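You operate a simulated robot arm through the tools that you are given. There is no shell and no other tool.

Carry out the task below with a simulated robot arm. There is one attempt and no reset: what you move stays moved.

JOB
Tidy cart 1's top row: spines out and level, bookend pushed up.
Fine: turn the backwards book, and stand the one lying on the middle shelf in a gap of the row.

It is judged by the outcome, as a careful person would: the job done as asked, and still so three seconds after it is handed in. It fails if anything else is knocked over, pushed out of place, dropped, spilled or broken.

ROBOT AND FRAMES
A 6-joint arm with a fingered hand, fixed in place. Base frame: the origin is at the foot of the arm, x ahead of it, y to its left, z up. Units: cm, rad, N and s.
It reaches about 134.6 cm from its shoulder. Its first joint turns from -2.601 to 2.601 rad. Payload 3.5 kg.
The TCP is the grasp point between the finger pads, 2.6 cm short of the fingertips. In the tool frame z runs along the fingers and y along their closing line. Largest opening 13.2 cm; the body of the gripper starts 7.3 cm behind the TCP. The gripper is a hand of 4 fingers: y runs from the thumb to the fingers, the wrist lies at [0, 0, -23.4] in the tool frame, and closing takes about 1.5 s.
Orientation is that of the tool frame in the base frame, as a unit quaternion [x, y, z, w]. With the fingers straight down and closing along the base's y, the tool's x points along the base's -x, its y along +y and its z along -z.

CONTROLS
- The arm moves only by the tool send_rows. Its argument "motion" is text: rows parted by semicolons, each of 7 numbers parted by spaces: the gripper command, from -1 (fully open) to 1 (shut), values between in proportion, then the shift along the base's x, y, z in cm, then the turn, a rotation vector about the base's x, y, z in rad. In form: grip tx ty tz ax ay az; .... A call has 1 to 20 rows; each row shifts and turns the commanded pose from where the row before left it. A row lasts 0.2 s, in which the tool goes at most 5 cm and 0.15 rad; a call with a longer step from one row to the next is refused whole, and so is a gripper value outside its range. Where a pose cannot be reached the arm comes as near as it can. A force on the tool above 90 N (or 10 N above the force at the start of the call, whichever is more), or a blocked arm, ends the call early, and 0.2 s more pass. Each finger travels about 7.2 cm/s and halts on what it meets, pressing with about 31 N; the grip force reading is that of the motor and also rises with nothing between the fingers. The clock runs only during rows and for 0.2 s after the last one: add rows that do not move to give the fingers time. It gives the time, the measured TCP pose, the force on the tool (base axes), the opening and the grip force at its end, in the units of the frame above (readings bear some noise), with the torque about the TCP (base axes, N m) and any sound that the robot's microphone picked up, and new pictures: "show" is both (left out), scene, wrist or none.
- Cameras (640 x 400 px; columns grow to the right, rows downward): "scene" is fixed at [5.25, -50.12, 154.02]; the picture's right is [-0.78, -0.62, 0.00], its down [-0.52, 0.66, -0.54] and it looks along [0.34, -0.42, -0.84] (base axes); focal length 214 px, centre (320, 200). "wrist" rides on the gripper at [6.8, 0.2, -9.7] in the tool frame; the picture's right is [-0.03, 1.00, 0.00], its down [-0.82, -0.02, -0.58] and it looks along [-0.58, -0.01, 0.82] (tool axes); focal length 270 px, centre (320, 200). There is no depth. A picture from a camera that has moved, and an enlarged one, comes with that camera's place and axes in the base frame and with its lens.
- move_column(by): slides the trunk up (or, below 0, down) by that many cm; the arm rides with it, the base frame stays. It gives what a move gives, with no picture.
- preshape(shape): the hand has 4 fingers and takes this shape, open, in about a second: jaw (thumb against the fingers, like two jaws); tri (thumb and two fingers); tip (a fingertip pinch); poke (one finger out to press); point (the index stretched); flat (the hand flat); cup (the hand cupped); fist (a fist). The gripper value then closes the fingers along that shape, each until it touches; the sizes above hold for jaw. It gives what a move gives, with no picture.
- inspect(camera, box): a new picture of the part [left, top, right, bottom] of that camera's present view, enlarged. No time passes.
- hand_in(): hands the job in; it is judged then, once.

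Places have to be worked out from the pictures, the camera data and where the tool is seen. Open the gripper and draw the arm clear of the work before you hand the job in, unless the task says otherwise.

The tools are called after "Emit:" as a command line: name --argument value ..., lists and objects as JSON in quotes. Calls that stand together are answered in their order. send_rows: Moves the arm, as the interface text tells. Its arguments: {"type":"object","properties":{"motion":{"type":"string"},"show":{"type":"string","enum":["both","scene","wrist","none"]}},"required":["motion"]} The other tools are called the same way: move_column (by) slides the trunk up or down; preshape (shape) gives the hand a shape; inspect (camera, box) takes an enlarged picture of a part of a camera's view; hand_in () hands the job in.

At the start:

```text
time_s: 0.0
tcp_pos: [30.46, -48.79, 104.05]
orientation: [0.0, 1.0, -0.001, -0.001]
ft_force: [0.2, 0.6, -0.2]
moment: [0.02, 0.0, -0.04]
gripper_width: 13.2
gripper_force: 0.0
shape: jaw
trunk travel left (down, up): [-93.9, 3.1]
```

scene: 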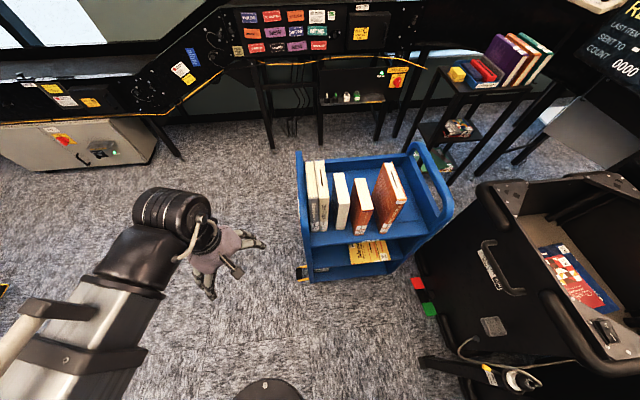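
wrist: 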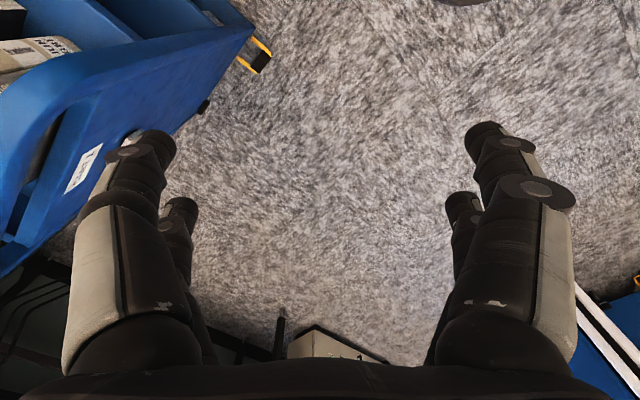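

The scene shows a blue cart with books on its top row and a lower shelf. I'll enlarge the cart first before moving anything.

Emit:
inspect --camera "scene" --box '[280, 130, 460, 290]'

Emit:
inspect --camera "scene" --box '[290, 145, 420, 245]'

Emit:
inspect --camera "scene" --box '[380, 20, 640, 180]'

Emit:
inspect --camera "wrist" --box '[0, 0, 280, 260]'

```text
2.50 times, centred on (370, 210) of scene
camera zoom: at [5.25, -50.12, 154.02], right [-0.78, -0.62, 0.0], down [-0.52, 0.66, -0.54], along [0.34, -0.42, -0.84], focal length 536 px, centre (195, 175)
```

zoom: 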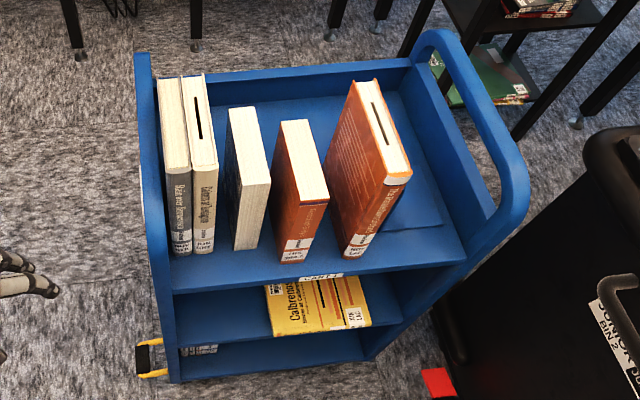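

```text
4.00 times, centred on (355, 195) of scene
camera zoom: at [5.25, -50.12, 154.02], right [-0.78, -0.62, 0.0], down [-0.52, 0.66, -0.54], along [0.34, -0.42, -0.84], focal length 858 px, centre (180, 220)
```

zoom: 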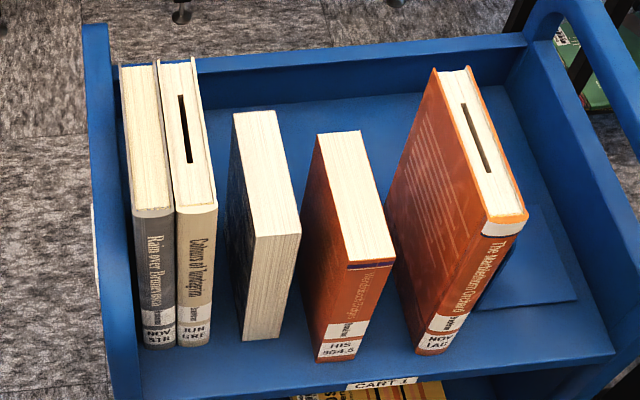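

```text
2.46 times, centred on (510, 100) of scene
camera zoom: at [5.25, -50.12, 154.02], right [-0.78, -0.62, 0.0], down [-0.52, 0.66, -0.54], along [0.34, -0.42, -0.84], focal length 528 px, centre (-148, 446)
```

zoom: 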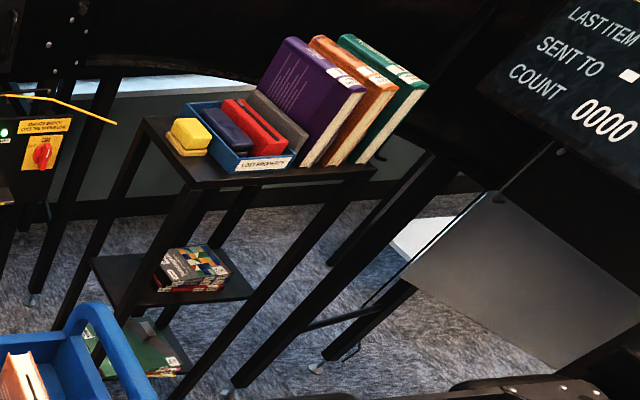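

```text
1.54 times, centred on (140, 130) of wrist
camera zoom: at [23.58, -48.64, 113.96], right [0.03, 1.0, 0.0], down [0.82, -0.02, 0.58], along [0.58, -0.01, -0.82], focal length 416 px, centre (597, 308)
```

zoom: 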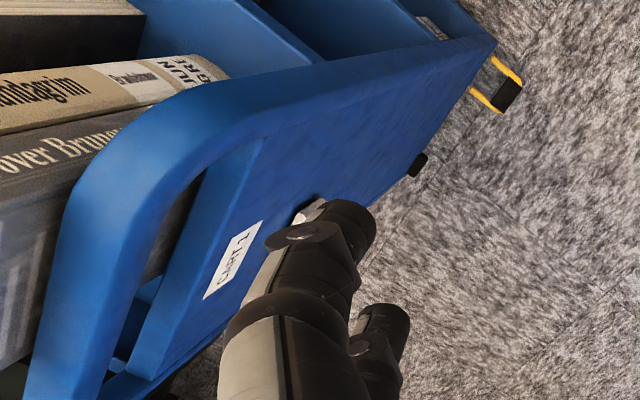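

I estimate the cart's front edge runs from about (27,-70) to (-6,-103) with the top shelf near z≈77, so it is yawed about 45°. I'll raise the hand and move in front of and above the row, turning about -45° so the wrist camera looks at the spines.

Emit:
send_rows --motion "-1 0 0 4 0 0 0; -1 0 0 4 0 0 0; -1 -3.02 -2.82 0.9 0 0 -0.0785; -1 -3.02 -2.82 0.9 0 0 -0.0785; -1 -3.02 -2.82 0.9 0 0 -0.0785; -1 -3.02 -2.82 0.9 0 0 -0.0785; -1 -3.02 -2.82 0.9 0 0 -0.0785; -1 -3.02 -2.82 0.9 0 0 -0.0785; -1 -3.02 -2.82 0.9 0 0 -0.0785; -1 -3.02 -2.82 0.9 0 0 -0.0785; -1 -3.02 -2.82 0.9 0 0 -0.0785; -1 -3.02 -2.82 0.9 0 0 -0.0785" --show "both"

```text
time_s: 2.6
tcp_pos: [0.1, -77.05, 104.04]
orientation: [0.384, 0.923, 0.0, 0.0]
ft_force: [-0.3, -0.2, 0.9]
moment: [0.06, -0.01, 0.02]
gripper_width: 13.19
gripper_force: 0.1
shape: jaw
out of reach, approached as far as the arm can: row 1, 2, 3, 4, 5, 6, 7, 8, 9, 10, 11, 12
trunk travel left (down, up): [-93.9, 3.1]
camera wrist: at [-4.49, -72.14, 113.94], right [0.73, 0.69, 0.0], down [0.56, -0.59, 0.58], along [0.4, -0.42, -0.82], focal length 270 px, centre (320, 200)
```

scene: 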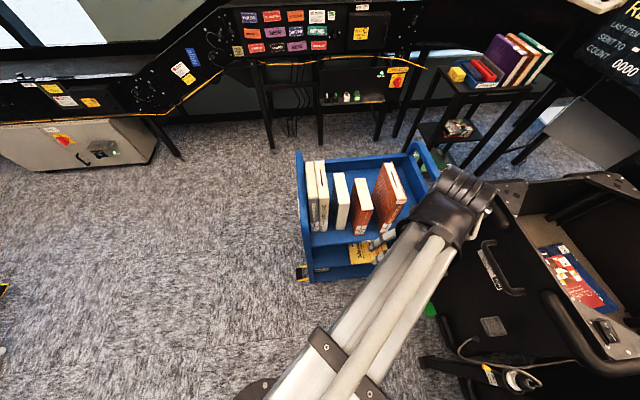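
wrist: 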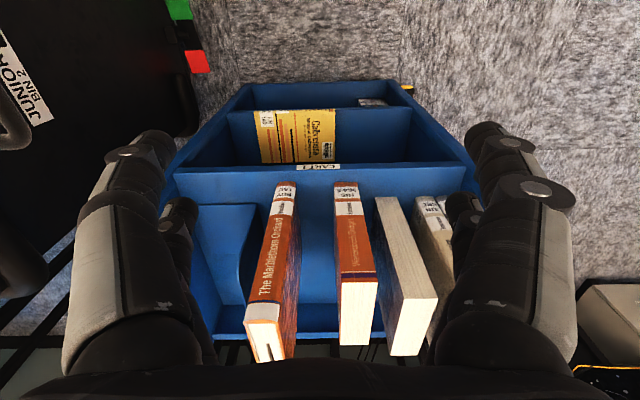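

The arm seems capped near z=104 for fingers-down, but the wrist now sees the row from the front (upside down). I'll enlarge it to measure the books and the bookend.

Emit:
inspect --camera "wrist" --box '[160, 70, 480, 270]'

Emit:
inspect --camera "wrist" --box '[170, 170, 480, 365]'

Emit:
inspect --camera "scene" --box '[290, 140, 420, 240]'

```text
2.00 times, centred on (320, 170) of wrist
camera zoom: at [-4.49, -72.14, 113.94], right [0.73, 0.69, 0.0], down [0.56, -0.59, 0.58], along [0.4, -0.42, -0.82], focal length 541 px, centre (320, 260)
```

zoom: 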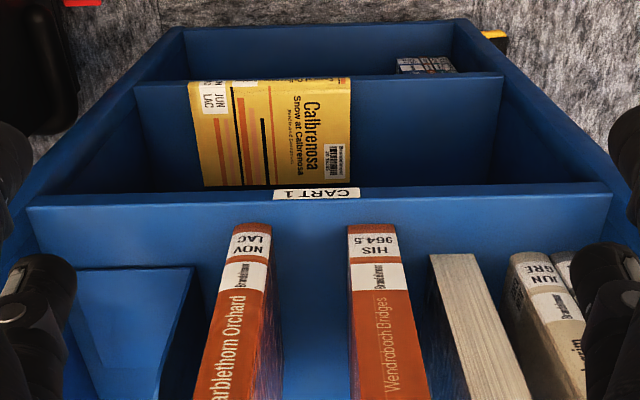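

```text
2.05 times, centred on (325, 268) of wrist
camera zoom: at [-4.49, -72.14, 113.94], right [0.73, 0.69, 0.0], down [0.56, -0.59, 0.58], along [0.4, -0.42, -0.82], focal length 554 px, centre (310, 62)
```

zoom: 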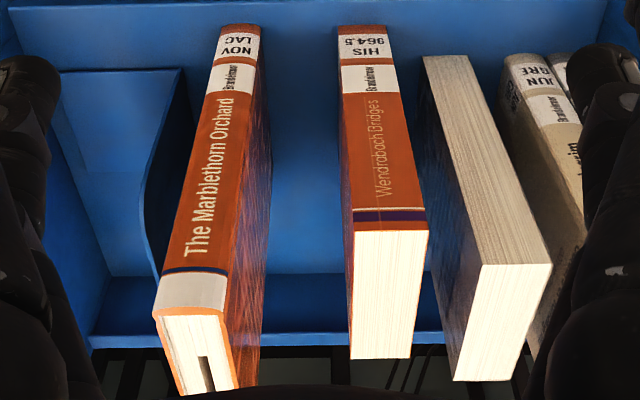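

```text
4.00 times, centred on (355, 190) of scene
camera zoom: at [5.25, -50.12, 154.02], right [-0.78, -0.62, 0.0], down [-0.52, 0.66, -0.54], along [0.34, -0.42, -0.84], focal length 858 px, centre (180, 240)
```

zoom: 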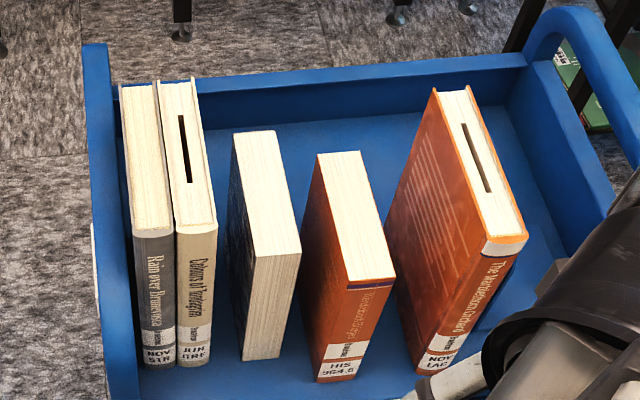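

Triangulating with both cameras (p along the row to the right, q into the cart): front edge q≈69, shelf z≈76. Books 1 and 2 are at q≈74.5, book 3 (backwards) is at p 41.8–45.4, and books 4 and 5 stick out to q≈71. The bookend is at p≈65 and the yellow book is on the middle shelf at z≈44. Next I'll test how the commanded height behaves with a small step down.

Emit:
send_rows --motion "-1 0 0 -2 0 0 0" --show "none"

Emit:
inspect --camera "scene" --box '[330, 220, 420, 280]'

Emit:
inspect --camera "wrist" --box '[230, 90, 370, 180]'

```text
time_s: 3.0
tcp_pos: [0.31, -77.01, 104.14]
orientation: [0.383, 0.924, 0.0, 0.0]
ft_force: [-0.2, -0.4, 0.9]
moment: [-0.01, 0.01, -0.02]
gripper_width: 13.22
gripper_force: 0.0
shape: jaw
out of reach, approached as far as the arm can: row 1
trunk travel left (down, up): [-93.9, 3.1]
```

```text
6.67 times, centred on (375, 250) of scene
camera zoom: at [5.25, -50.12, 154.02], right [-0.78, -0.62, 0.0], down [-0.52, 0.66, -0.54], along [0.34, -0.42, -0.84], focal length 1430 px, centre (-47, -133)
```

zoom: 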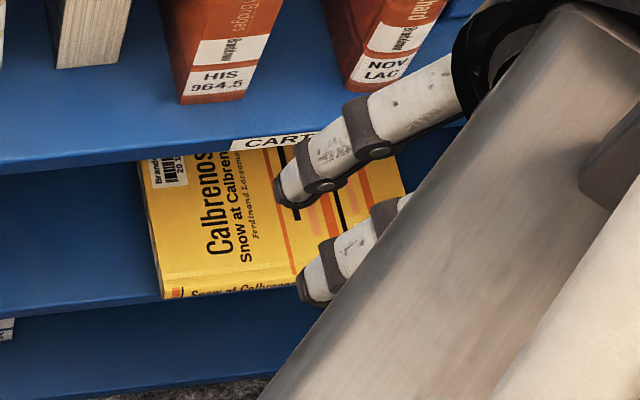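

```text
4.44 times, centred on (300, 135) of wrist
camera zoom: at [-4.44, -72.07, 113.96], right [0.73, 0.69, 0.0], down [0.56, -0.59, 0.58], along [0.4, -0.42, -0.82], focal length 1201 px, centre (409, 489)
```

zoom: 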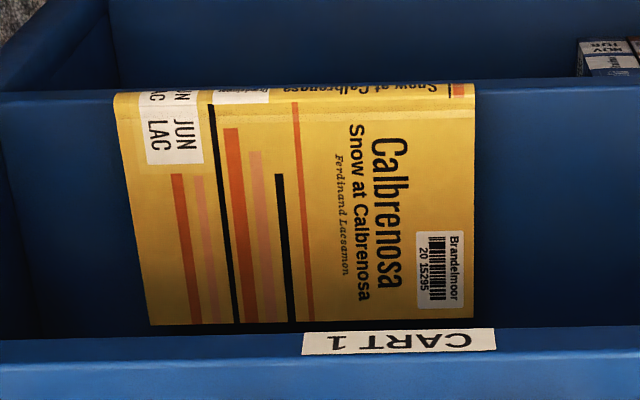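

The command does accumulate, so it is now about 15 cm above the cap. The yellow book lies with its spine at the shelf's front edge, front cover up and label end to the right. I'll bring the command back to z≈104, then test whether the wrist can yaw by 180°, which turning book 3 needs.

Emit:
send_rows --motion "-1 0 0 -5 0 0 0; -1 0 0 -5 0 0 0; -1 0 0 -5 0 0 0; -1 -1 1 -1 0 0 0; -1 -1 1 -1 0 0 0.15; -1 -1 1 0 0 0 0.15; -1 0 0 0 0 0 0.15; -1 0 0 0 0 0 0.15; -1 0 0 0 0 0 0.15; -1 0 0 0 0 0 0.15; -1 0 0 0 0 0 0.15; -1 0 0 0 0 0 0.15; -1 0 0 0 0 0 0.15; -1 0 0 0 0 0 0.15" --show "both"

```text
time_s: 6.0
tcp_pos: [-2.8, -73.98, 104.23]
orientation: [0.117, 0.993, 0.0, 0.0]
ft_force: [0.0, 0.9, -0.5]
moment: [0.01, 0.01, 0.0]
gripper_width: 13.2
gripper_force: 0.2
shape: jaw
out of reach, approached as far as the arm can: row 1, 2, 3, 4, 5, 8, 9, 10, 11, 12, 13, 14
trunk travel left (down, up): [-93.9, 3.1]
camera wrist: at [-9.33, -72.26, 113.96], right [0.26, 0.97, 0.0], down [0.79, -0.21, 0.58], along [0.56, -0.15, -0.82], focal length 270 px, centre (320, 200)
```

scene: 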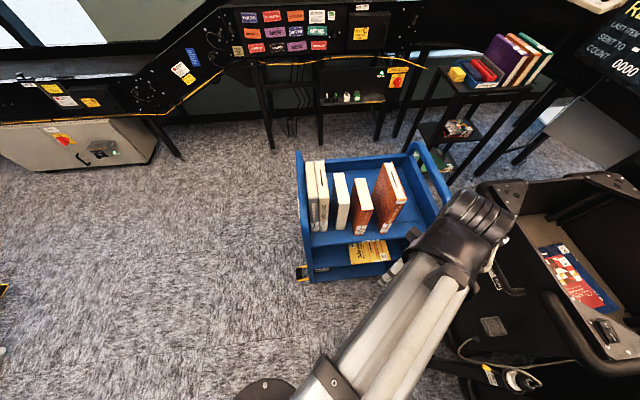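
wrist: 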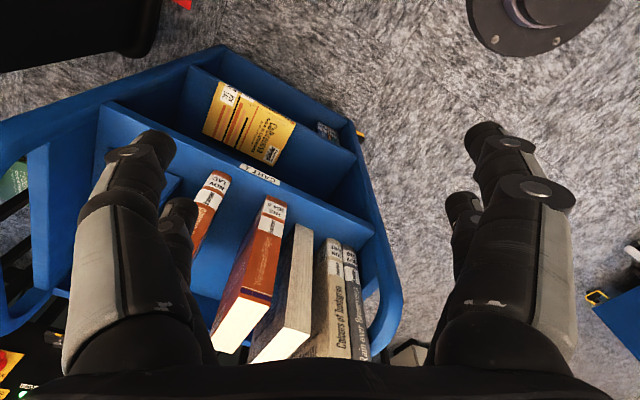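

Positive yaw stops near -13° at this spot, so I'll test the other direction, turning negative well clear of the books.

Emit:
send_rows --motion "-1 0 0 0 0 0 -0.15; -1 0 0 0 0 0 -0.15; -1 0 0 0 0 0 -0.15; -1 0 0 0 0 0 -0.15; -1 0 0 0 0 0 -0.15; -1 0 0 0 0 0 -0.15; -1 0 0 0 0 0 -0.15; -1 0 0 0 0 0 -0.15; -1 0 0 0 0 0 -0.15; -1 0 0 0 0 0 -0.15; -1 0 0 0 0 0 -0.15; -1 0 0 0 0 0 -0.15; -1 0 0 0 0 0 -0.15; -1 0 0 0 0 0 -0.15; -1 0 0 0 0 0 -0.15" --show "none"

```text
time_s: 9.2
tcp_pos: [-2.75, -73.95, 104.02]
orientation: [0.947, 0.321, -0.001, 0.0]
ft_force: [1.0, -0.9, -0.7]
moment: [0.01, -0.01, -0.01]
gripper_width: 13.18
gripper_force: 0.0
shape: jaw
trunk travel left (down, up): [-93.9, 3.1]
```

Negative yaw turns freely. I'll continue to a full -180° from the grasp yaw, then try a plain 2 cm drop to see whether the arm can change z without the trunk.

Emit:
send_rows --motion "-1 0 0 0 0 0 -0.1438; -1 0 0 0 0 0 -0.1438; -1 0 0 0 0 0 -0.1438; -1 0 0 0 0 0 -0.1438; -1 0 0 0 0 0 -0.1438; -1 0 0 0 0 0 -0.1438; -1 0 0 0 0 0 -0.1438; -1 0 0 0 0 0 -0.1438; -1 0 0 0 0 0 -0.1438; -1 0 0 0 0 0 -0.1438" --show "none"

Emit:
send_rows --motion "-1 0 0 -2 0 0 0; -1 0 0 0 0 0 0" --show "both"

```text
time_s: 11.4
tcp_pos: [-2.84, -74.02, 104.04]
orientation: [0.924, -0.382, 0.0, 0.0]
ft_force: [-0.5, 0.5, -0.2]
moment: [0.0, 0.03, 0.02]
gripper_width: 13.18
gripper_force: 0.0
shape: jaw
trunk travel left (down, up): [-93.9, 3.1]
```

```text
time_s: 12.0
tcp_pos: [-2.78, -74.05, 104.05]
orientation: [0.924, -0.382, 0.0, 0.0]
ft_force: [-0.3, 0.9, -0.5]
moment: [0.02, 0.01, 0.0]
gripper_width: 13.2
gripper_force: 0.0
shape: jaw
out of reach, approached as far as the arm can: row 1
trunk travel left (down, up): [-93.9, 3.1]
camera wrist: at [2.04, -79.0, 113.96], right [-0.72, -0.69, 0.0], down [-0.56, 0.59, 0.58], along [-0.4, 0.42, -0.82], focal length 270 px, centre (320, 200)
```

scene: 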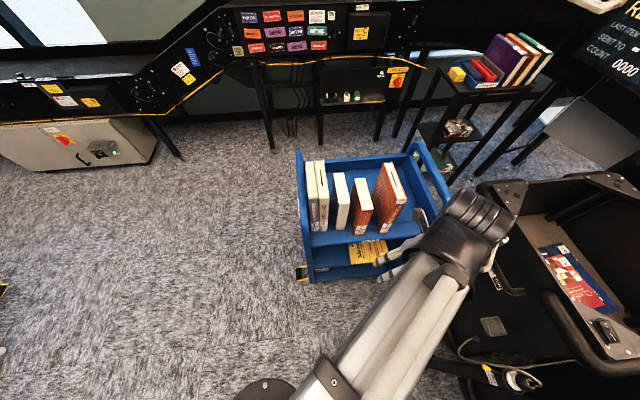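
wrist: 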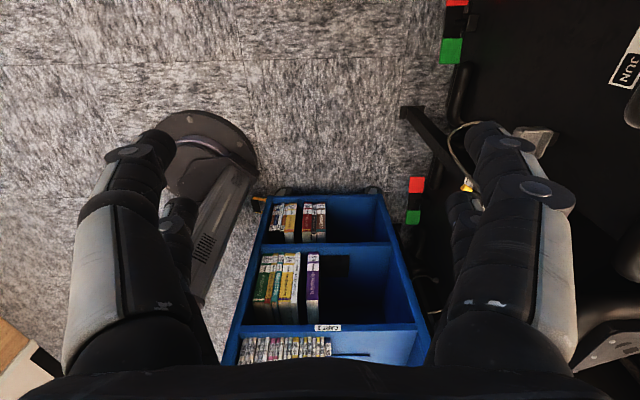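

The arm cannot change z on its own, only the trunk can. I'll test whether it can pitch the hand with a small turn about the row axis.

Emit:
send_rows --motion "-1 0 0 0 -0.08 -0.08 0; -1 0 0 0 -0.08 -0.08 0; -1 0 0 0 0 0 0" --show "none"

```text
time_s: 12.8
tcp_pos: [-2.79, -74.03, 104.73]
orientation: [0.918, -0.379, 0.104, 0.044]
ft_force: [-0.7, -0.5, 0.7]
moment: [0.0, 0.01, -0.02]
gripper_width: 13.17
gripper_force: 0.0
shape: jaw
out of reach, approached as far as the arm can: row 2
trunk travel left (down, up): [-93.9, 3.1]
```

Pitch works, but the wrist stays at a fixed height set by the trunk, so I'll use the trunk for vertical moves and the wrist for turns. I'll level the hand again, raise the trunk fully, then hover over book 3 to check reach at this yaw and see the gaps.

Emit:
send_rows --motion "-1 0 0 0 0.08 0.08 0; -1 0 0 0 0.08 0.08 0; -1 0 0 0 0 0 0" --show "none"

Emit:
move_column --by 3

Emit:
send_rows --motion "-0.5 4.3 0.7 0 0 0 0; 0 4.3 0.7 0 0 0 0; 0.05 4.4 0.8 0 0 0 0; 0.05 0 0 0 0 0 0; 0.05 3.22 -3.24 0 0 0 0; 0.05 3.22 -3.24 0 0 0 0; 0.05 3.22 -3.24 0 0 0 0; 0.05 3.22 -3.24 0 0 0 0; 0.05 3.22 -3.24 0 0 0 0; 0.05 0 0 0 0 0 0" --show "both"

```text
time_s: 13.6
tcp_pos: [-2.75, -74.02, 104.05]
orientation: [0.924, -0.381, -0.001, -0.001]
ft_force: [-0.6, 0.6, 0.4]
moment: [-0.01, 0.0, -0.02]
gripper_width: 13.18
gripper_force: 0.0
shape: jaw
out of reach, approached as far as the arm can: row 1
trunk travel left (down, up): [-93.9, 3.1]
```

```text
time_s: 14.3
tcp_pos: [-2.73, -74.02, 107.1]
orientation: [0.924, -0.381, 0.0, 0.0]
ft_force: [-1.1, 0.3, -0.1]
moment: [-0.01, -0.02, 0.0]
gripper_width: 13.2
gripper_force: 0.0
shape: jaw
trunk travel left (down, up): [-96.9, 0.1]
```

```text
time_s: 16.6
tcp_pos: [26.29, -87.96, 107.14]
orientation: [0.925, -0.381, 0.0, 0.0]
ft_force: [0.1, 0.0, 0.7]
moment: [-0.01, 0.01, -0.04]
gripper_width: 6.3
gripper_force: 0.1
shape: jaw
trunk travel left (down, up): [-96.9, 0.1]
camera wrist: at [31.06, -93.0, 116.98], right [-0.72, -0.69, 0.0], down [-0.56, 0.59, 0.58], along [-0.4, 0.42, -0.82], focal length 270 px, centre (320, 200)
```

scene: 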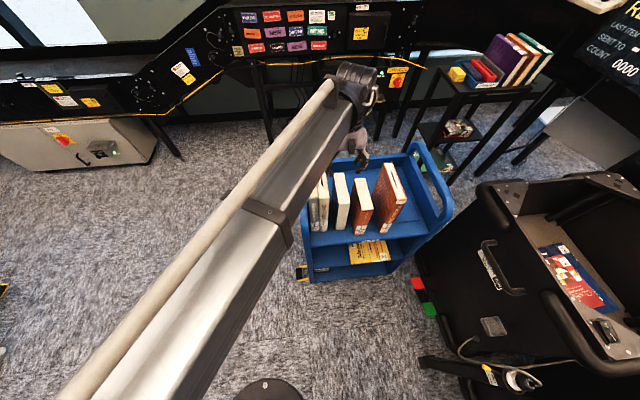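
wrist: 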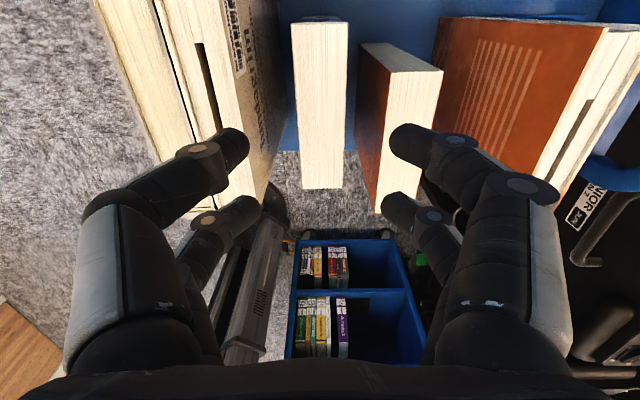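

The arm is a telescoping beam and it reaches here at yaw -225°. The fingers look thicker than the gaps leave much room for, so I'll enlarge the view to measure the finger profile against the books.

Emit:
inspect --camera "wrist" --box '[60, 0, 580, 325]'

Emit:
inspect --camera "scene" --box '[310, 60, 430, 240]'

```text
1.23 times, centred on (320, 162) of wrist
camera zoom: at [31.06, -93.0, 116.98], right [-0.72, -0.69, 0.0], down [-0.56, 0.59, 0.58], along [-0.4, 0.42, -0.82], focal length 333 px, centre (320, 246)
```

zoom: 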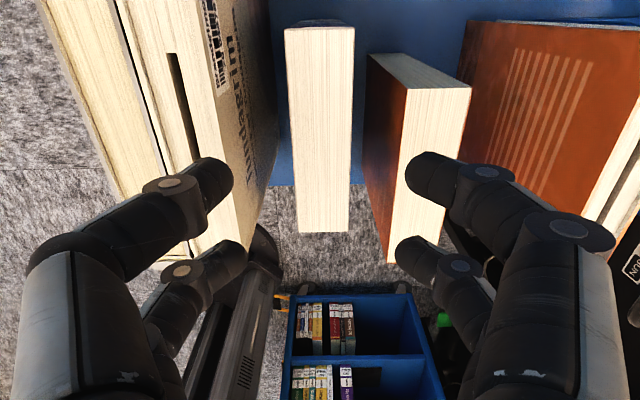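

```text
2.22 times, centred on (370, 150) of scene
camera zoom: at [5.25, -50.12, 154.02], right [-0.78, -0.62, 0.0], down [-0.52, 0.66, -0.54], along [0.34, -0.42, -0.84], focal length 477 px, centre (209, 311)
```

zoom: 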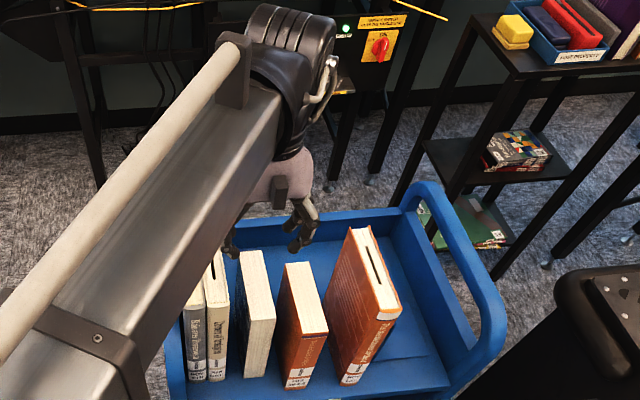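

Measured from here, book 3 spans p 42.0–45.65 with gaps of about 3.2 cm each side, but book 2 is 4 cm taller and the fingers widen upward. A straight-down grasp would hit book 2, so I'll work from the front with the hand horizontal. I'll back off and pitch the hand to point along +q in clear air.

Emit:
send_rows --motion "0.05 -3.42 3.02 0 0 0 0; 0.05 -3.42 3.02 0 0 0 0; 0.05 -3.42 3.02 0 0 0 0; 0.05 -3.42 3.02 0 0 0 0; 0.05 -3.42 3.02 0 0 0 0; 0.05 0 0 0.238 -0.101 -0.101 0; 0.05 0 0 0.71 -0.101 -0.101 0; 0.05 0 0 1.167 -0.101 -0.101 0; 0.05 0 0 1.6 -0.101 -0.101 0; 0.05 0 0 2.001 -0.101 -0.101 0; 0.05 0 0 2.361 -0.101 -0.101 0; 0.05 0 0 2.675 -0.101 -0.101 0; 0.05 0 0 2.931 -0.101 -0.101 0; 0.05 0 0 3.128 -0.101 -0.101 0; 0.05 0 0 3.262 -0.101 -0.101 0; 0.05 0 0 3.329 -0.101 -0.101 0; 0.05 0 0 0 0 0 0" --show "both"

```text
time_s: 20.1
tcp_pos: [9.49, -72.8, 130.46]
orientation: [0.654, -0.268, 0.653, 0.272]
ft_force: [-1.0, 0.1, 0.7]
moment: [0.02, 0.0, 0.01]
gripper_width: 6.32
gripper_force: 0.1
shape: jaw
trunk travel left (down, up): [-96.9, 0.1]
camera wrist: at [2.38, -66.18, 137.51], right [-0.71, -0.71, -0.02], down [-0.4, 0.42, -0.82], along [0.59, -0.57, -0.58], focal length 270 px, centre (320, 200)
```

scene: 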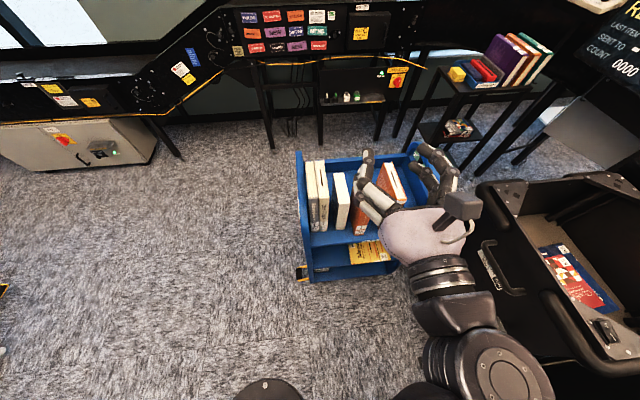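
wrist: 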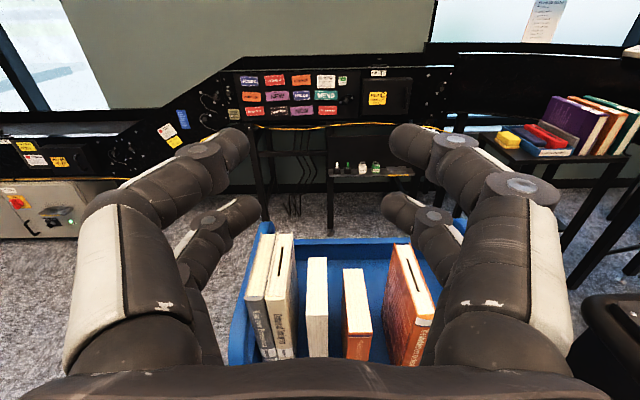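

The hand is now horizontal and pointing squarely at the row, with no reach warnings. I'll lower the trunk so the hand sits at about z=85, in front of the spines.

Emit:
move_column --by -20

Emit:
move_column --by -25.5

Emit:
send_rows --motion "0.05 0 0 0 0 0 0" --show "both"

```text
time_s: 22.3
tcp_pos: [9.32, -72.88, 110.42]
orientation: [0.655, -0.268, 0.653, 0.271]
ft_force: [-0.6, 0.4, 0.1]
moment: [-0.05, -0.02, 0.0]
gripper_width: 6.32
gripper_force: 0.1
shape: jaw
trunk travel left (down, up): [-76.9, 20.1]
```

```text
time_s: 24.9
tcp_pos: [9.29, -72.88, 84.88]
orientation: [0.654, -0.268, 0.653, 0.271]
ft_force: [0.5, -0.9, -0.6]
moment: [-0.01, 0.0, 0.01]
gripper_width: 6.34
gripper_force: 0.1
shape: jaw
trunk travel left (down, up): [-51.4, 45.6]
```

```text
time_s: 25.3
tcp_pos: [9.31, -72.93, 84.94]
orientation: [0.653, -0.27, 0.653, 0.271]
ft_force: [0.1, 0.2, 0.9]
moment: [-0.01, 0.01, 0.03]
gripper_width: 6.33
gripper_force: 0.0
shape: jaw
trunk travel left (down, up): [-51.4, 45.6]
camera wrist: at [2.4, -66.19, 92.0], right [-0.71, -0.71, -0.02], down [-0.4, 0.42, -0.82], along [0.59, -0.57, -0.58], focal length 270 px, centre (320, 200)
```

scene: 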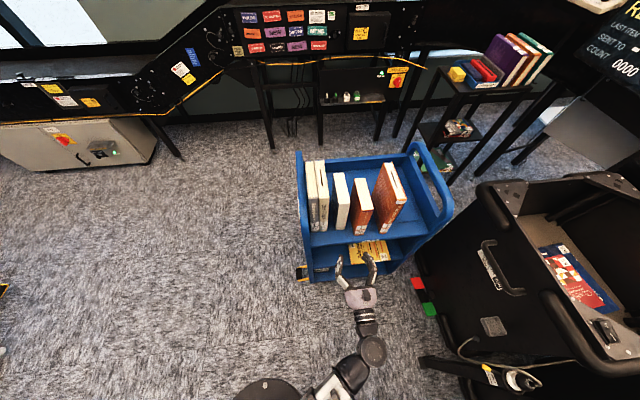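
wrist: 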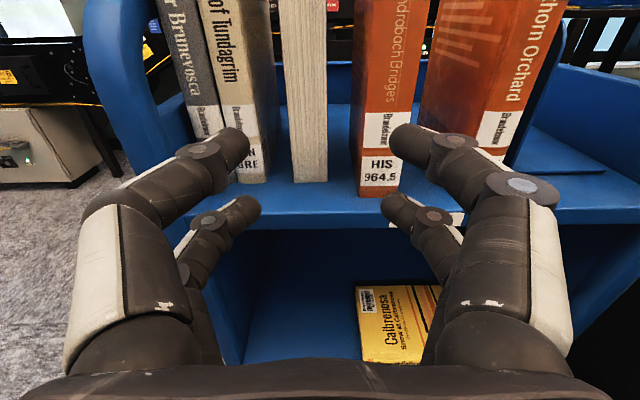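

The front view is clear, and the shelf surface comes out at z≈76.5. I'll close the fingers, line up with book 4 (p≈50.8), and nudge it back about 3 cm so its spine matches books 1–2.

Emit:
send_rows --motion "1 -2.05 -2.05 0 0 0 0; 1 -2.05 -2.05 0 0 0 0; 1 0 0 0 0 0 0; 1 2.121 -2.121 0 0 0 0; 1 2.121 -2.121 0 0 0 0; 1 1.4 -1.4 0 0 0 0; 1 0 0 0 0 0 0" --show "both"

```text
time_s: 26.9
tcp_pos: [10.86, -82.62, 84.9]
orientation: [0.654, -0.269, 0.653, 0.272]
ft_force: [0.5, 0.6, -0.4]
moment: [0.0, 0.0, 0.01]
gripper_width: 0.0
gripper_force: 30.8
shape: jaw
trunk travel left (down, up): [-51.4, 45.6]
camera wrist: at [3.92, -75.99, 92.0], right [-0.71, -0.71, -0.02], down [-0.4, 0.42, -0.82], along [0.59, -0.57, -0.58], focal length 270 px, centre (320, 200)
```

scene: 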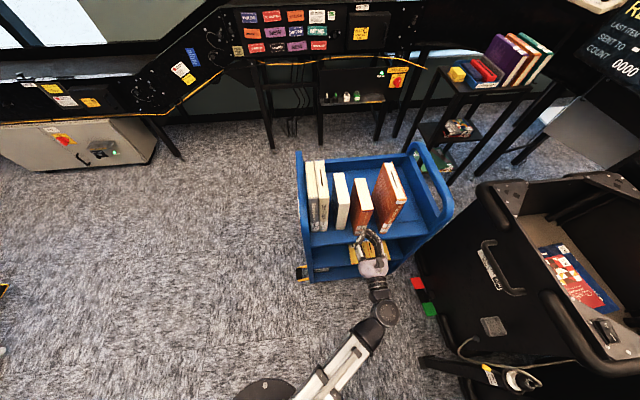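
wrist: 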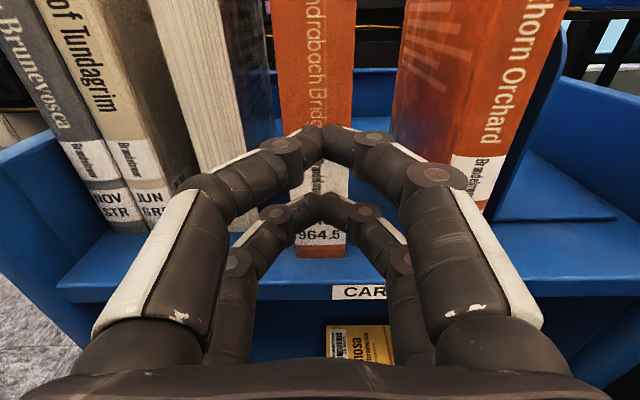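

Closed fingers sit at q≈66.1 in front of book 4. I'll advance slowly and watch for contact.

Emit:
send_rows --motion "1 0.42 -0.42 0 0 0 0; 1 0.42 -0.42 0 0 0 0; 1 0.42 -0.42 0 0 0 0; 1 0.42 -0.42 0 0 0 0; 1 0.42 -0.42 0 0 0 0; 1 0 0 0 0 0 0" --show "wrist"

```text
time_s: 28.3
tcp_pos: [12.91, -84.66, 84.87]
orientation: [0.654, -0.269, 0.653, 0.272]
ft_force: [-1.7, 1.9, -0.8]
moment: [0.0, -0.05, -0.03]
gripper_width: 0.0
gripper_force: 30.6
shape: jaw
trunk travel left (down, up): [-51.4, 45.6]
camera wrist: at [6.01, -78.03, 92.0], right [-0.71, -0.71, -0.02], down [-0.4, 0.42, -0.82], along [0.59, -0.57, -0.58], focal length 270 px, centre (320, 200)
```

wrist: 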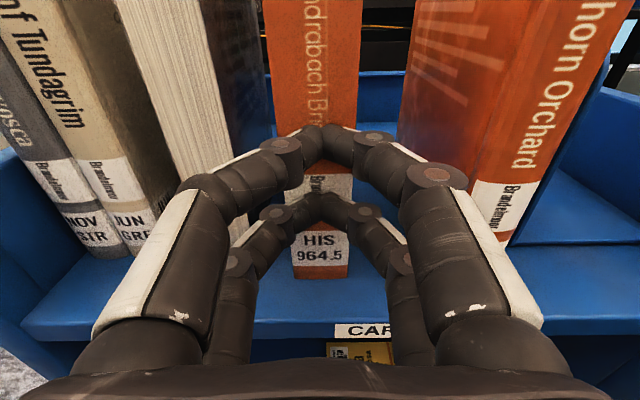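

Contact is confirmed (about 2.5 N at q≈69), so the closed fingers reach about 2.7 cm past the TCP. I'll push book 4 another 2.6 cm.

Emit:
send_rows --motion "1 0.37 -0.37 0 0 0 0; 1 0.37 -0.37 0 0 0 0; 1 0.37 -0.37 0 0 0 0; 1 0.37 -0.37 0 0 0 0; 1 0.36 -0.36 0 0 0 0; 1 0 0 0 0 0 0" --show "wrist"

Emit:
inspect --camera "scene" --box '[290, 140, 420, 240]'

```text
time_s: 29.7
tcp_pos: [14.74, -86.54, 84.89]
orientation: [0.654, -0.269, 0.653, 0.271]
ft_force: [-0.3, 0.6, -0.4]
moment: [-0.03, 0.0, -0.02]
gripper_width: 0.0
gripper_force: 30.7
shape: jaw
trunk travel left (down, up): [-51.4, 45.6]
camera wrist: at [7.87, -79.87, 92.0], right [-0.71, -0.71, -0.02], down [-0.4, 0.42, -0.82], along [0.59, -0.57, -0.58], focal length 270 px, centre (320, 200)
```

wrist: 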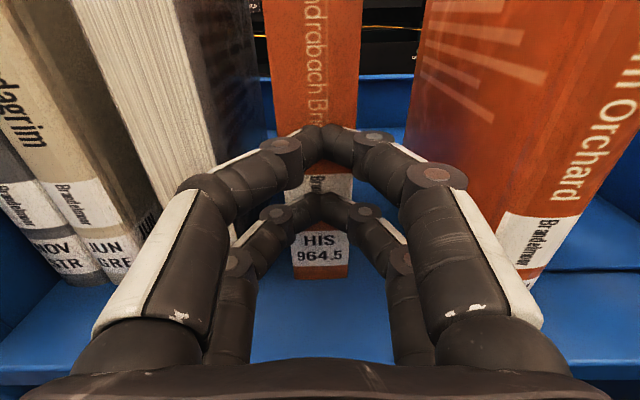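

```text
4.00 times, centred on (355, 190) of scene
camera zoom: at [5.25, -50.12, 154.02], right [-0.78, -0.62, 0.0], down [-0.52, 0.66, -0.54], along [0.34, -0.42, -0.84], focal length 858 px, centre (180, 240)
```

zoom: 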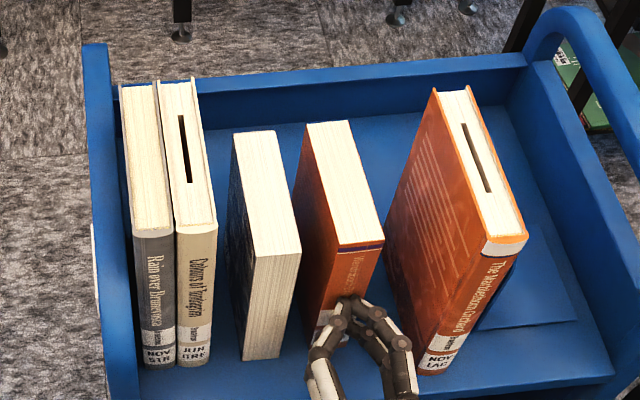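

Book 4's spine is now about level with books 1–2. I'll back off, shift right to book 5 (p≈60.2), and push it to the same stop (TCP q≈71.6).

Emit:
send_rows --motion "1 -2.12 2.12 0 0 0 0; 1 -2.12 2.12 0 0 0 0; 1 -3.33 -3.33 0 0 0 0; 1 -3.32 -3.32 0 0 0 0; 1 0.7 -0.7 0 0 0 0; 1 0.5 -0.5 0 0 0 0; 1 0.4 -0.4 0 0 0 0; 1 0.4 -0.4 0 0 0 0; 1 0.4 -0.4 0 0 0 0; 1 0.4 -0.4 0 0 0 0; 1 0.4 -0.4 0 0 0 0; 1 0.4 -0.4 0 0 0 0; 1 0.4 -0.4 0 0 0 0; 1 0.24 -0.24 0 0 0 0; 1 0 0 0 0 0 0" --show "wrist"

Emit:
inspect --camera "scene" --box '[290, 140, 420, 240]'

```text
time_s: 32.9
tcp_pos: [8.22, -93.21, 84.87]
orientation: [0.654, -0.27, 0.653, 0.271]
ft_force: [-2.0, 2.3, 1.0]
moment: [-0.03, -0.05, 0.02]
gripper_width: 0.01
gripper_force: 31.4
shape: jaw
trunk travel left (down, up): [-51.4, 45.6]
camera wrist: at [1.25, -86.56, 92.0], right [-0.71, -0.71, -0.02], down [-0.4, 0.42, -0.82], along [0.59, -0.57, -0.58], focal length 270 px, centre (320, 200)
```

wrist: 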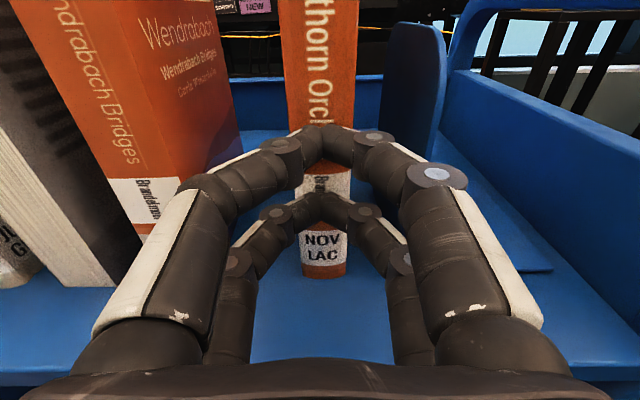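

```text
4.00 times, centred on (355, 190) of scene
camera zoom: at [5.25, -50.12, 154.02], right [-0.78, -0.62, 0.0], down [-0.52, 0.66, -0.54], along [0.34, -0.42, -0.84], focal length 858 px, centre (180, 240)
```

zoom: 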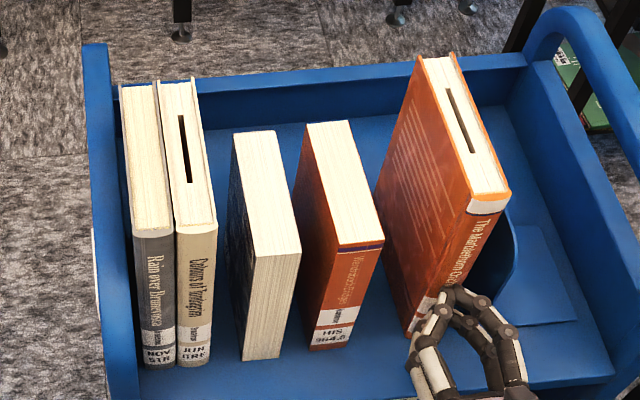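

Book 5 is now at the same stop as book 4. I'll back off and line up with book 3 (p≈43.75), fingers opened to about 4.6 cm, and check the clearance before going in.

Emit:
send_rows --motion "1 -2.47 2.47 0 0 0 0; 1 -2.47 2.47 0 0 0 0; 0.7 2.89 2.89 0 0 0 0; 0.3 2.89 2.89 0 0 0 0; 0.3 2.89 2.89 0 0 0 0; 0.3 2.89 2.89 0 0 0 0; 0.3 0.7 -0.7 0 0 0 0; 0.3 0 0 0 0 0 0" --show "both"

Emit:
inspect --camera "wrist" --box '[120, 0, 520, 250]'

Emit:
inspect --camera "scene" --box '[290, 150, 420, 250]'

```text
time_s: 34.7
tcp_pos: [15.4, -77.33, 84.98]
orientation: [0.654, -0.27, 0.653, 0.272]
ft_force: [0.6, 0.2, 0.3]
moment: [-0.01, 0.01, 0.0]
gripper_width: 4.59
gripper_force: 0.1
shape: jaw
trunk travel left (down, up): [-51.4, 45.6]
camera wrist: at [8.57, -70.69, 91.98], right [-0.71, -0.71, -0.02], down [-0.4, 0.42, -0.82], along [0.59, -0.57, -0.58], focal length 270 px, centre (320, 200)
```

scene: 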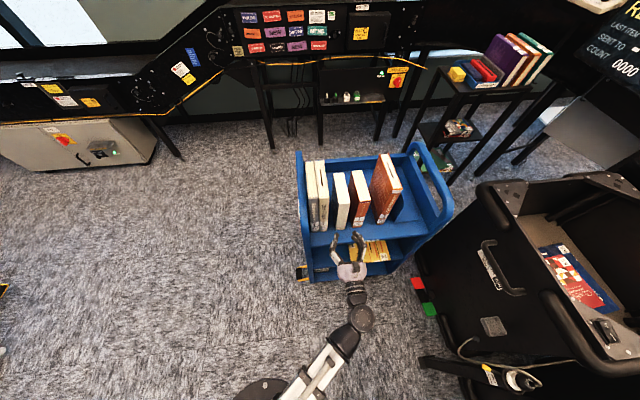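
wrist: 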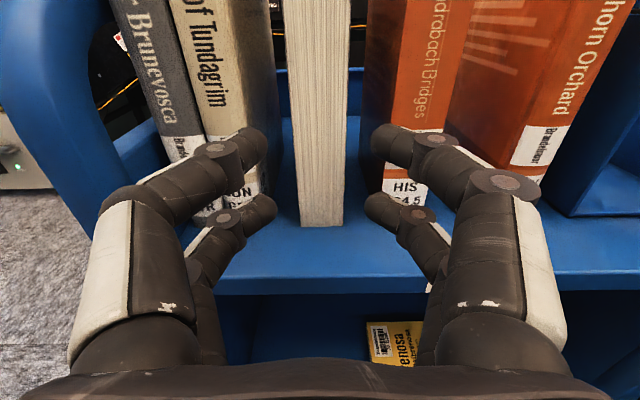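

```text
1.60 times, centred on (320, 125) of wrist
camera zoom: at [8.57, -70.69, 91.98], right [-0.71, -0.71, -0.02], down [-0.4, 0.42, -0.82], along [0.59, -0.57, -0.58], focal length 432 px, centre (320, 320)
```

zoom: 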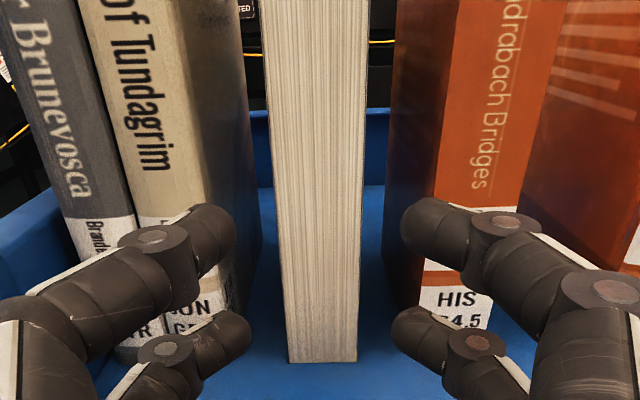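

```text
4.00 times, centred on (355, 200) of scene
camera zoom: at [5.25, -50.12, 154.02], right [-0.78, -0.62, 0.0], down [-0.52, 0.66, -0.54], along [0.34, -0.42, -0.84], focal length 858 px, centre (180, 200)
```

zoom: 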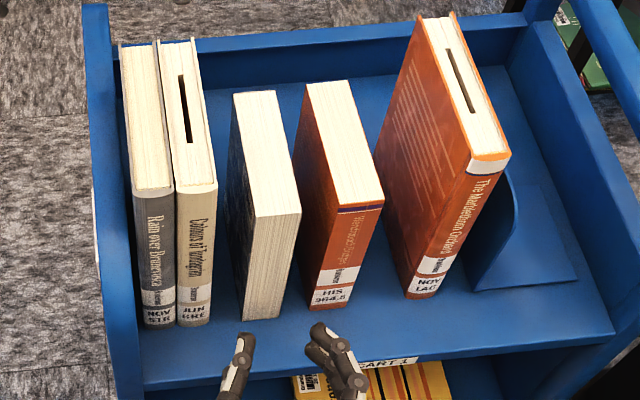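

All the spines compute to q≈74.0–74.3, so the row is level. The fingers are centred on book 3 with about 1 cm clear on each side at the tips, so I'll slide in to about 2.4 cm overlap without closing yet.

Emit:
send_rows --motion "0.3 1.77 -1.77 0 0 0 0; 0.3 1.77 -1.77 0 0 0 0; 0.3 0.43 -0.43 0 0 0 0; 0.3 0.43 -0.43 0 0 0 0; 0.3 0.43 -0.43 0 0 0 0; 0.3 0.43 -0.43 0 0 0 0; 0.3 0.4 -0.4 0 0 0 0; 0.3 0 0 0 0 0 0" --show "both"

Emit:
inspect --camera "wrist" --box '[120, 0, 520, 250]'

```text
time_s: 36.5
tcp_pos: [21.09, -83.09, 84.87]
orientation: [0.654, -0.27, 0.653, 0.272]
ft_force: [-2.4, 1.6, -0.4]
moment: [-0.01, 0.03, -0.01]
gripper_width: 4.57
gripper_force: 0.0
shape: jaw
trunk travel left (down, up): [-51.4, 45.6]
camera wrist: at [14.17, -76.38, 92.0], right [-0.71, -0.71, -0.02], down [-0.4, 0.42, -0.82], along [0.59, -0.57, -0.58], focal length 270 px, centre (320, 200)
```

scene: 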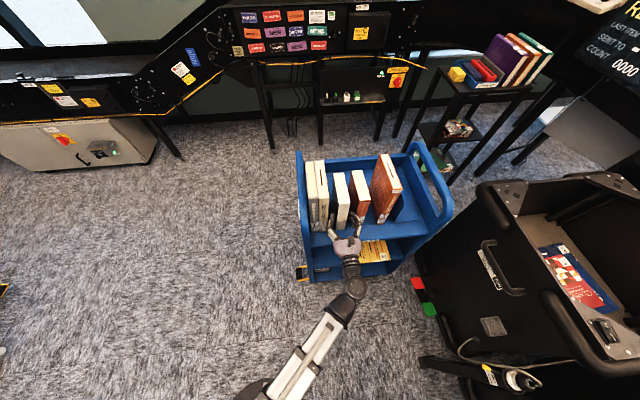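
wrist: 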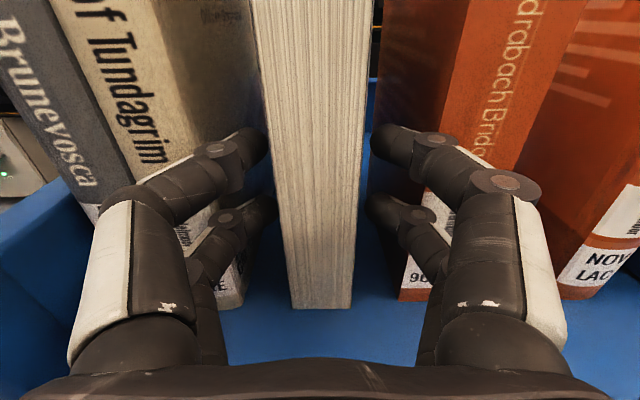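

```text
1.60 times, centred on (320, 125) of wrist
camera zoom: at [14.17, -76.38, 92.0], right [-0.71, -0.71, -0.02], down [-0.4, 0.42, -0.82], along [0.59, -0.57, -0.58], focal length 432 px, centre (320, 320)
```

zoom: 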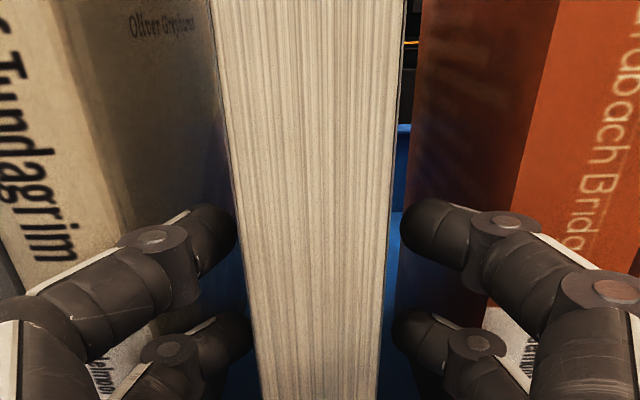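

A 2.8 N push-back shows something is lightly touched. I'll check the scene view before closing.

Emit:
inspect --camera "scene" --box '[290, 150, 420, 250]'

Emit:
inspect --camera "scene" --box '[300, 195, 380, 245]'

```text
4.00 times, centred on (355, 200) of scene
camera zoom: at [5.25, -50.12, 154.02], right [-0.78, -0.62, 0.0], down [-0.52, 0.66, -0.54], along [0.34, -0.42, -0.84], focal length 858 px, centre (180, 200)
```

zoom: 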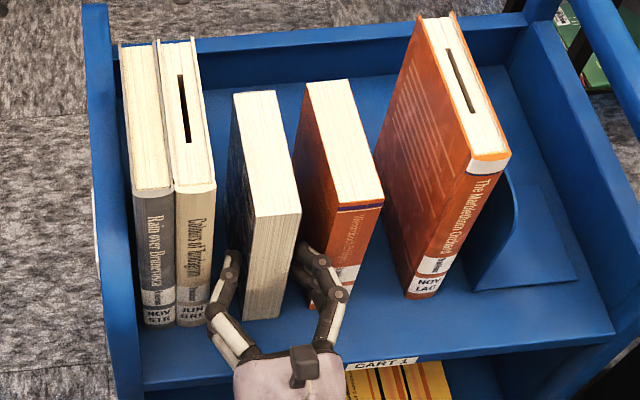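

```text
8.00 times, centred on (340, 220) of scene
camera zoom: at [5.25, -50.12, 154.02], right [-0.78, -0.62, 0.0], down [-0.52, 0.66, -0.54], along [0.34, -0.42, -0.84], focal length 1716 px, centre (160, 40)
```

zoom: 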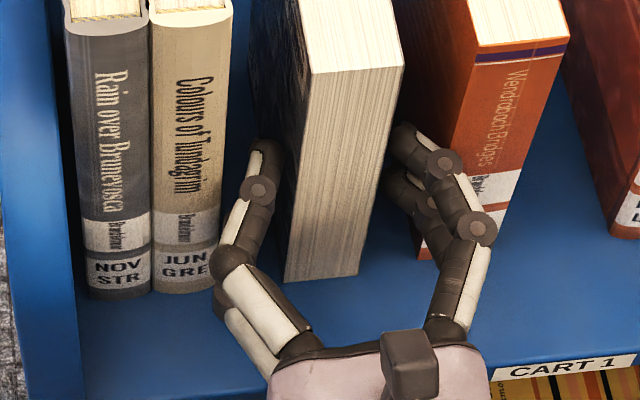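

No book has shifted visibly and the fingers straddle book 3 cleanly. I'll close gently on it.

Emit:
send_rows --motion "0.4 0 0 0 0 0 0; 0.5 0 0 0 0 0 0; 0.7 0 0 0 0 0 0; 1 0 0 0 0 0 0; 1 0 0 0 0 0 0; 1 0 0 0 0 0 0" --show "wrist"

```text
time_s: 37.9
tcp_pos: [21.17, -83.09, 84.97]
orientation: [0.653, -0.27, 0.653, 0.271]
ft_force: [2.4, -0.6, 1.0]
moment: [-0.05, -0.01, 0.05]
gripper_width: 3.13
gripper_force: 31.1
shape: jaw
trunk travel left (down, up): [-51.4, 45.6]
camera wrist: at [14.21, -76.38, 91.99], right [-0.71, -0.71, -0.02], down [-0.4, 0.42, -0.82], along [0.59, -0.57, -0.58], focal length 270 px, centre (320, 200)
```

wrist: 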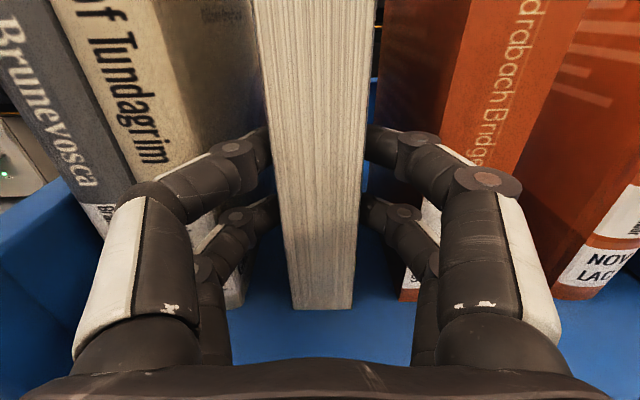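

The grip is firm at 3.1 cm. I'll slide book 3 straight out toward me by about 9.7 cm, with its centre of mass still over the shelf, so I can take it from the top clear of its neighbours.

Emit:
send_rows --motion "1 -0.35 0.35 0 0 0 0; 1 -0.6 0.6 0 0 0 0; 1 -0.7 0.7 0 0 0 0; 1 -0.7 0.7 0 0 0 0; 1 -0.7 0.7 0 0 0 0; 1 -0.7 0.7 0 0 0 0; 1 -0.7 0.7 0 0 0 0; 1 -0.7 0.7 0 0 0 0; 1 -0.7 0.7 0 0 0 0; 1 -0.6 0.6 0 0 0 0; 1 -0.4 0.4 0 0 0 0; 1 0 0 0 0 0 0" --show "both"

Emit:
inspect --camera "scene" --box '[290, 150, 420, 250]'

```text
time_s: 40.5
tcp_pos: [14.32, -76.23, 84.9]
orientation: [0.654, -0.269, 0.653, 0.271]
ft_force: [0.0, -0.4, 0.2]
moment: [-0.02, 0.01, -0.03]
gripper_width: 3.13
gripper_force: 31.3
shape: jaw
trunk travel left (down, up): [-51.4, 45.6]
camera wrist: at [7.37, -69.51, 91.99], right [-0.71, -0.71, -0.02], down [-0.4, 0.42, -0.82], along [0.59, -0.57, -0.58], focal length 270 px, centre (320, 200)
```

scene: 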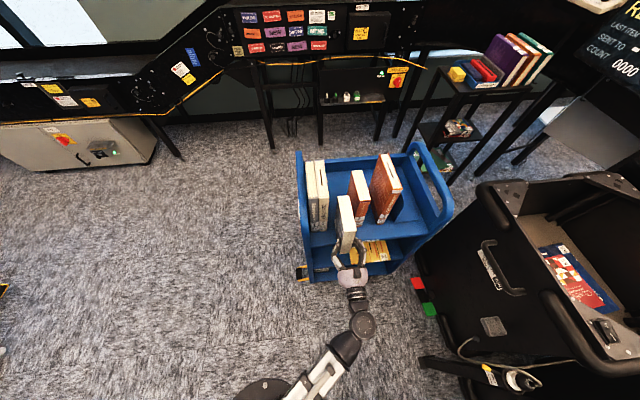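
wrist: 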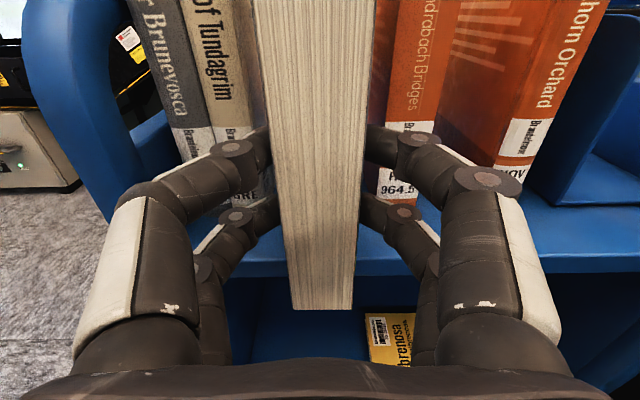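

```text
4.00 times, centred on (355, 200) of scene
camera zoom: at [5.25, -50.12, 154.02], right [-0.78, -0.62, 0.0], down [-0.52, 0.66, -0.54], along [0.34, -0.42, -0.84], focal length 858 px, centre (180, 200)
```

zoom: 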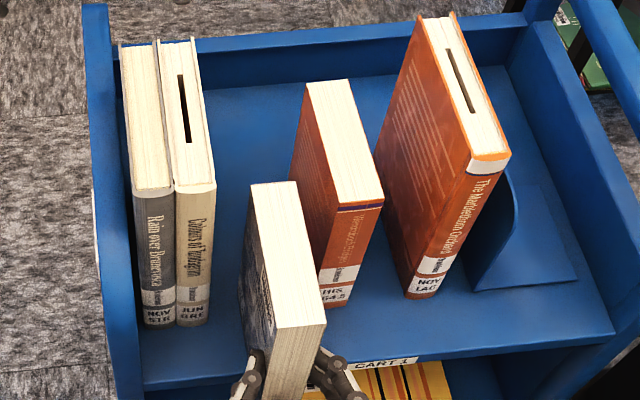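

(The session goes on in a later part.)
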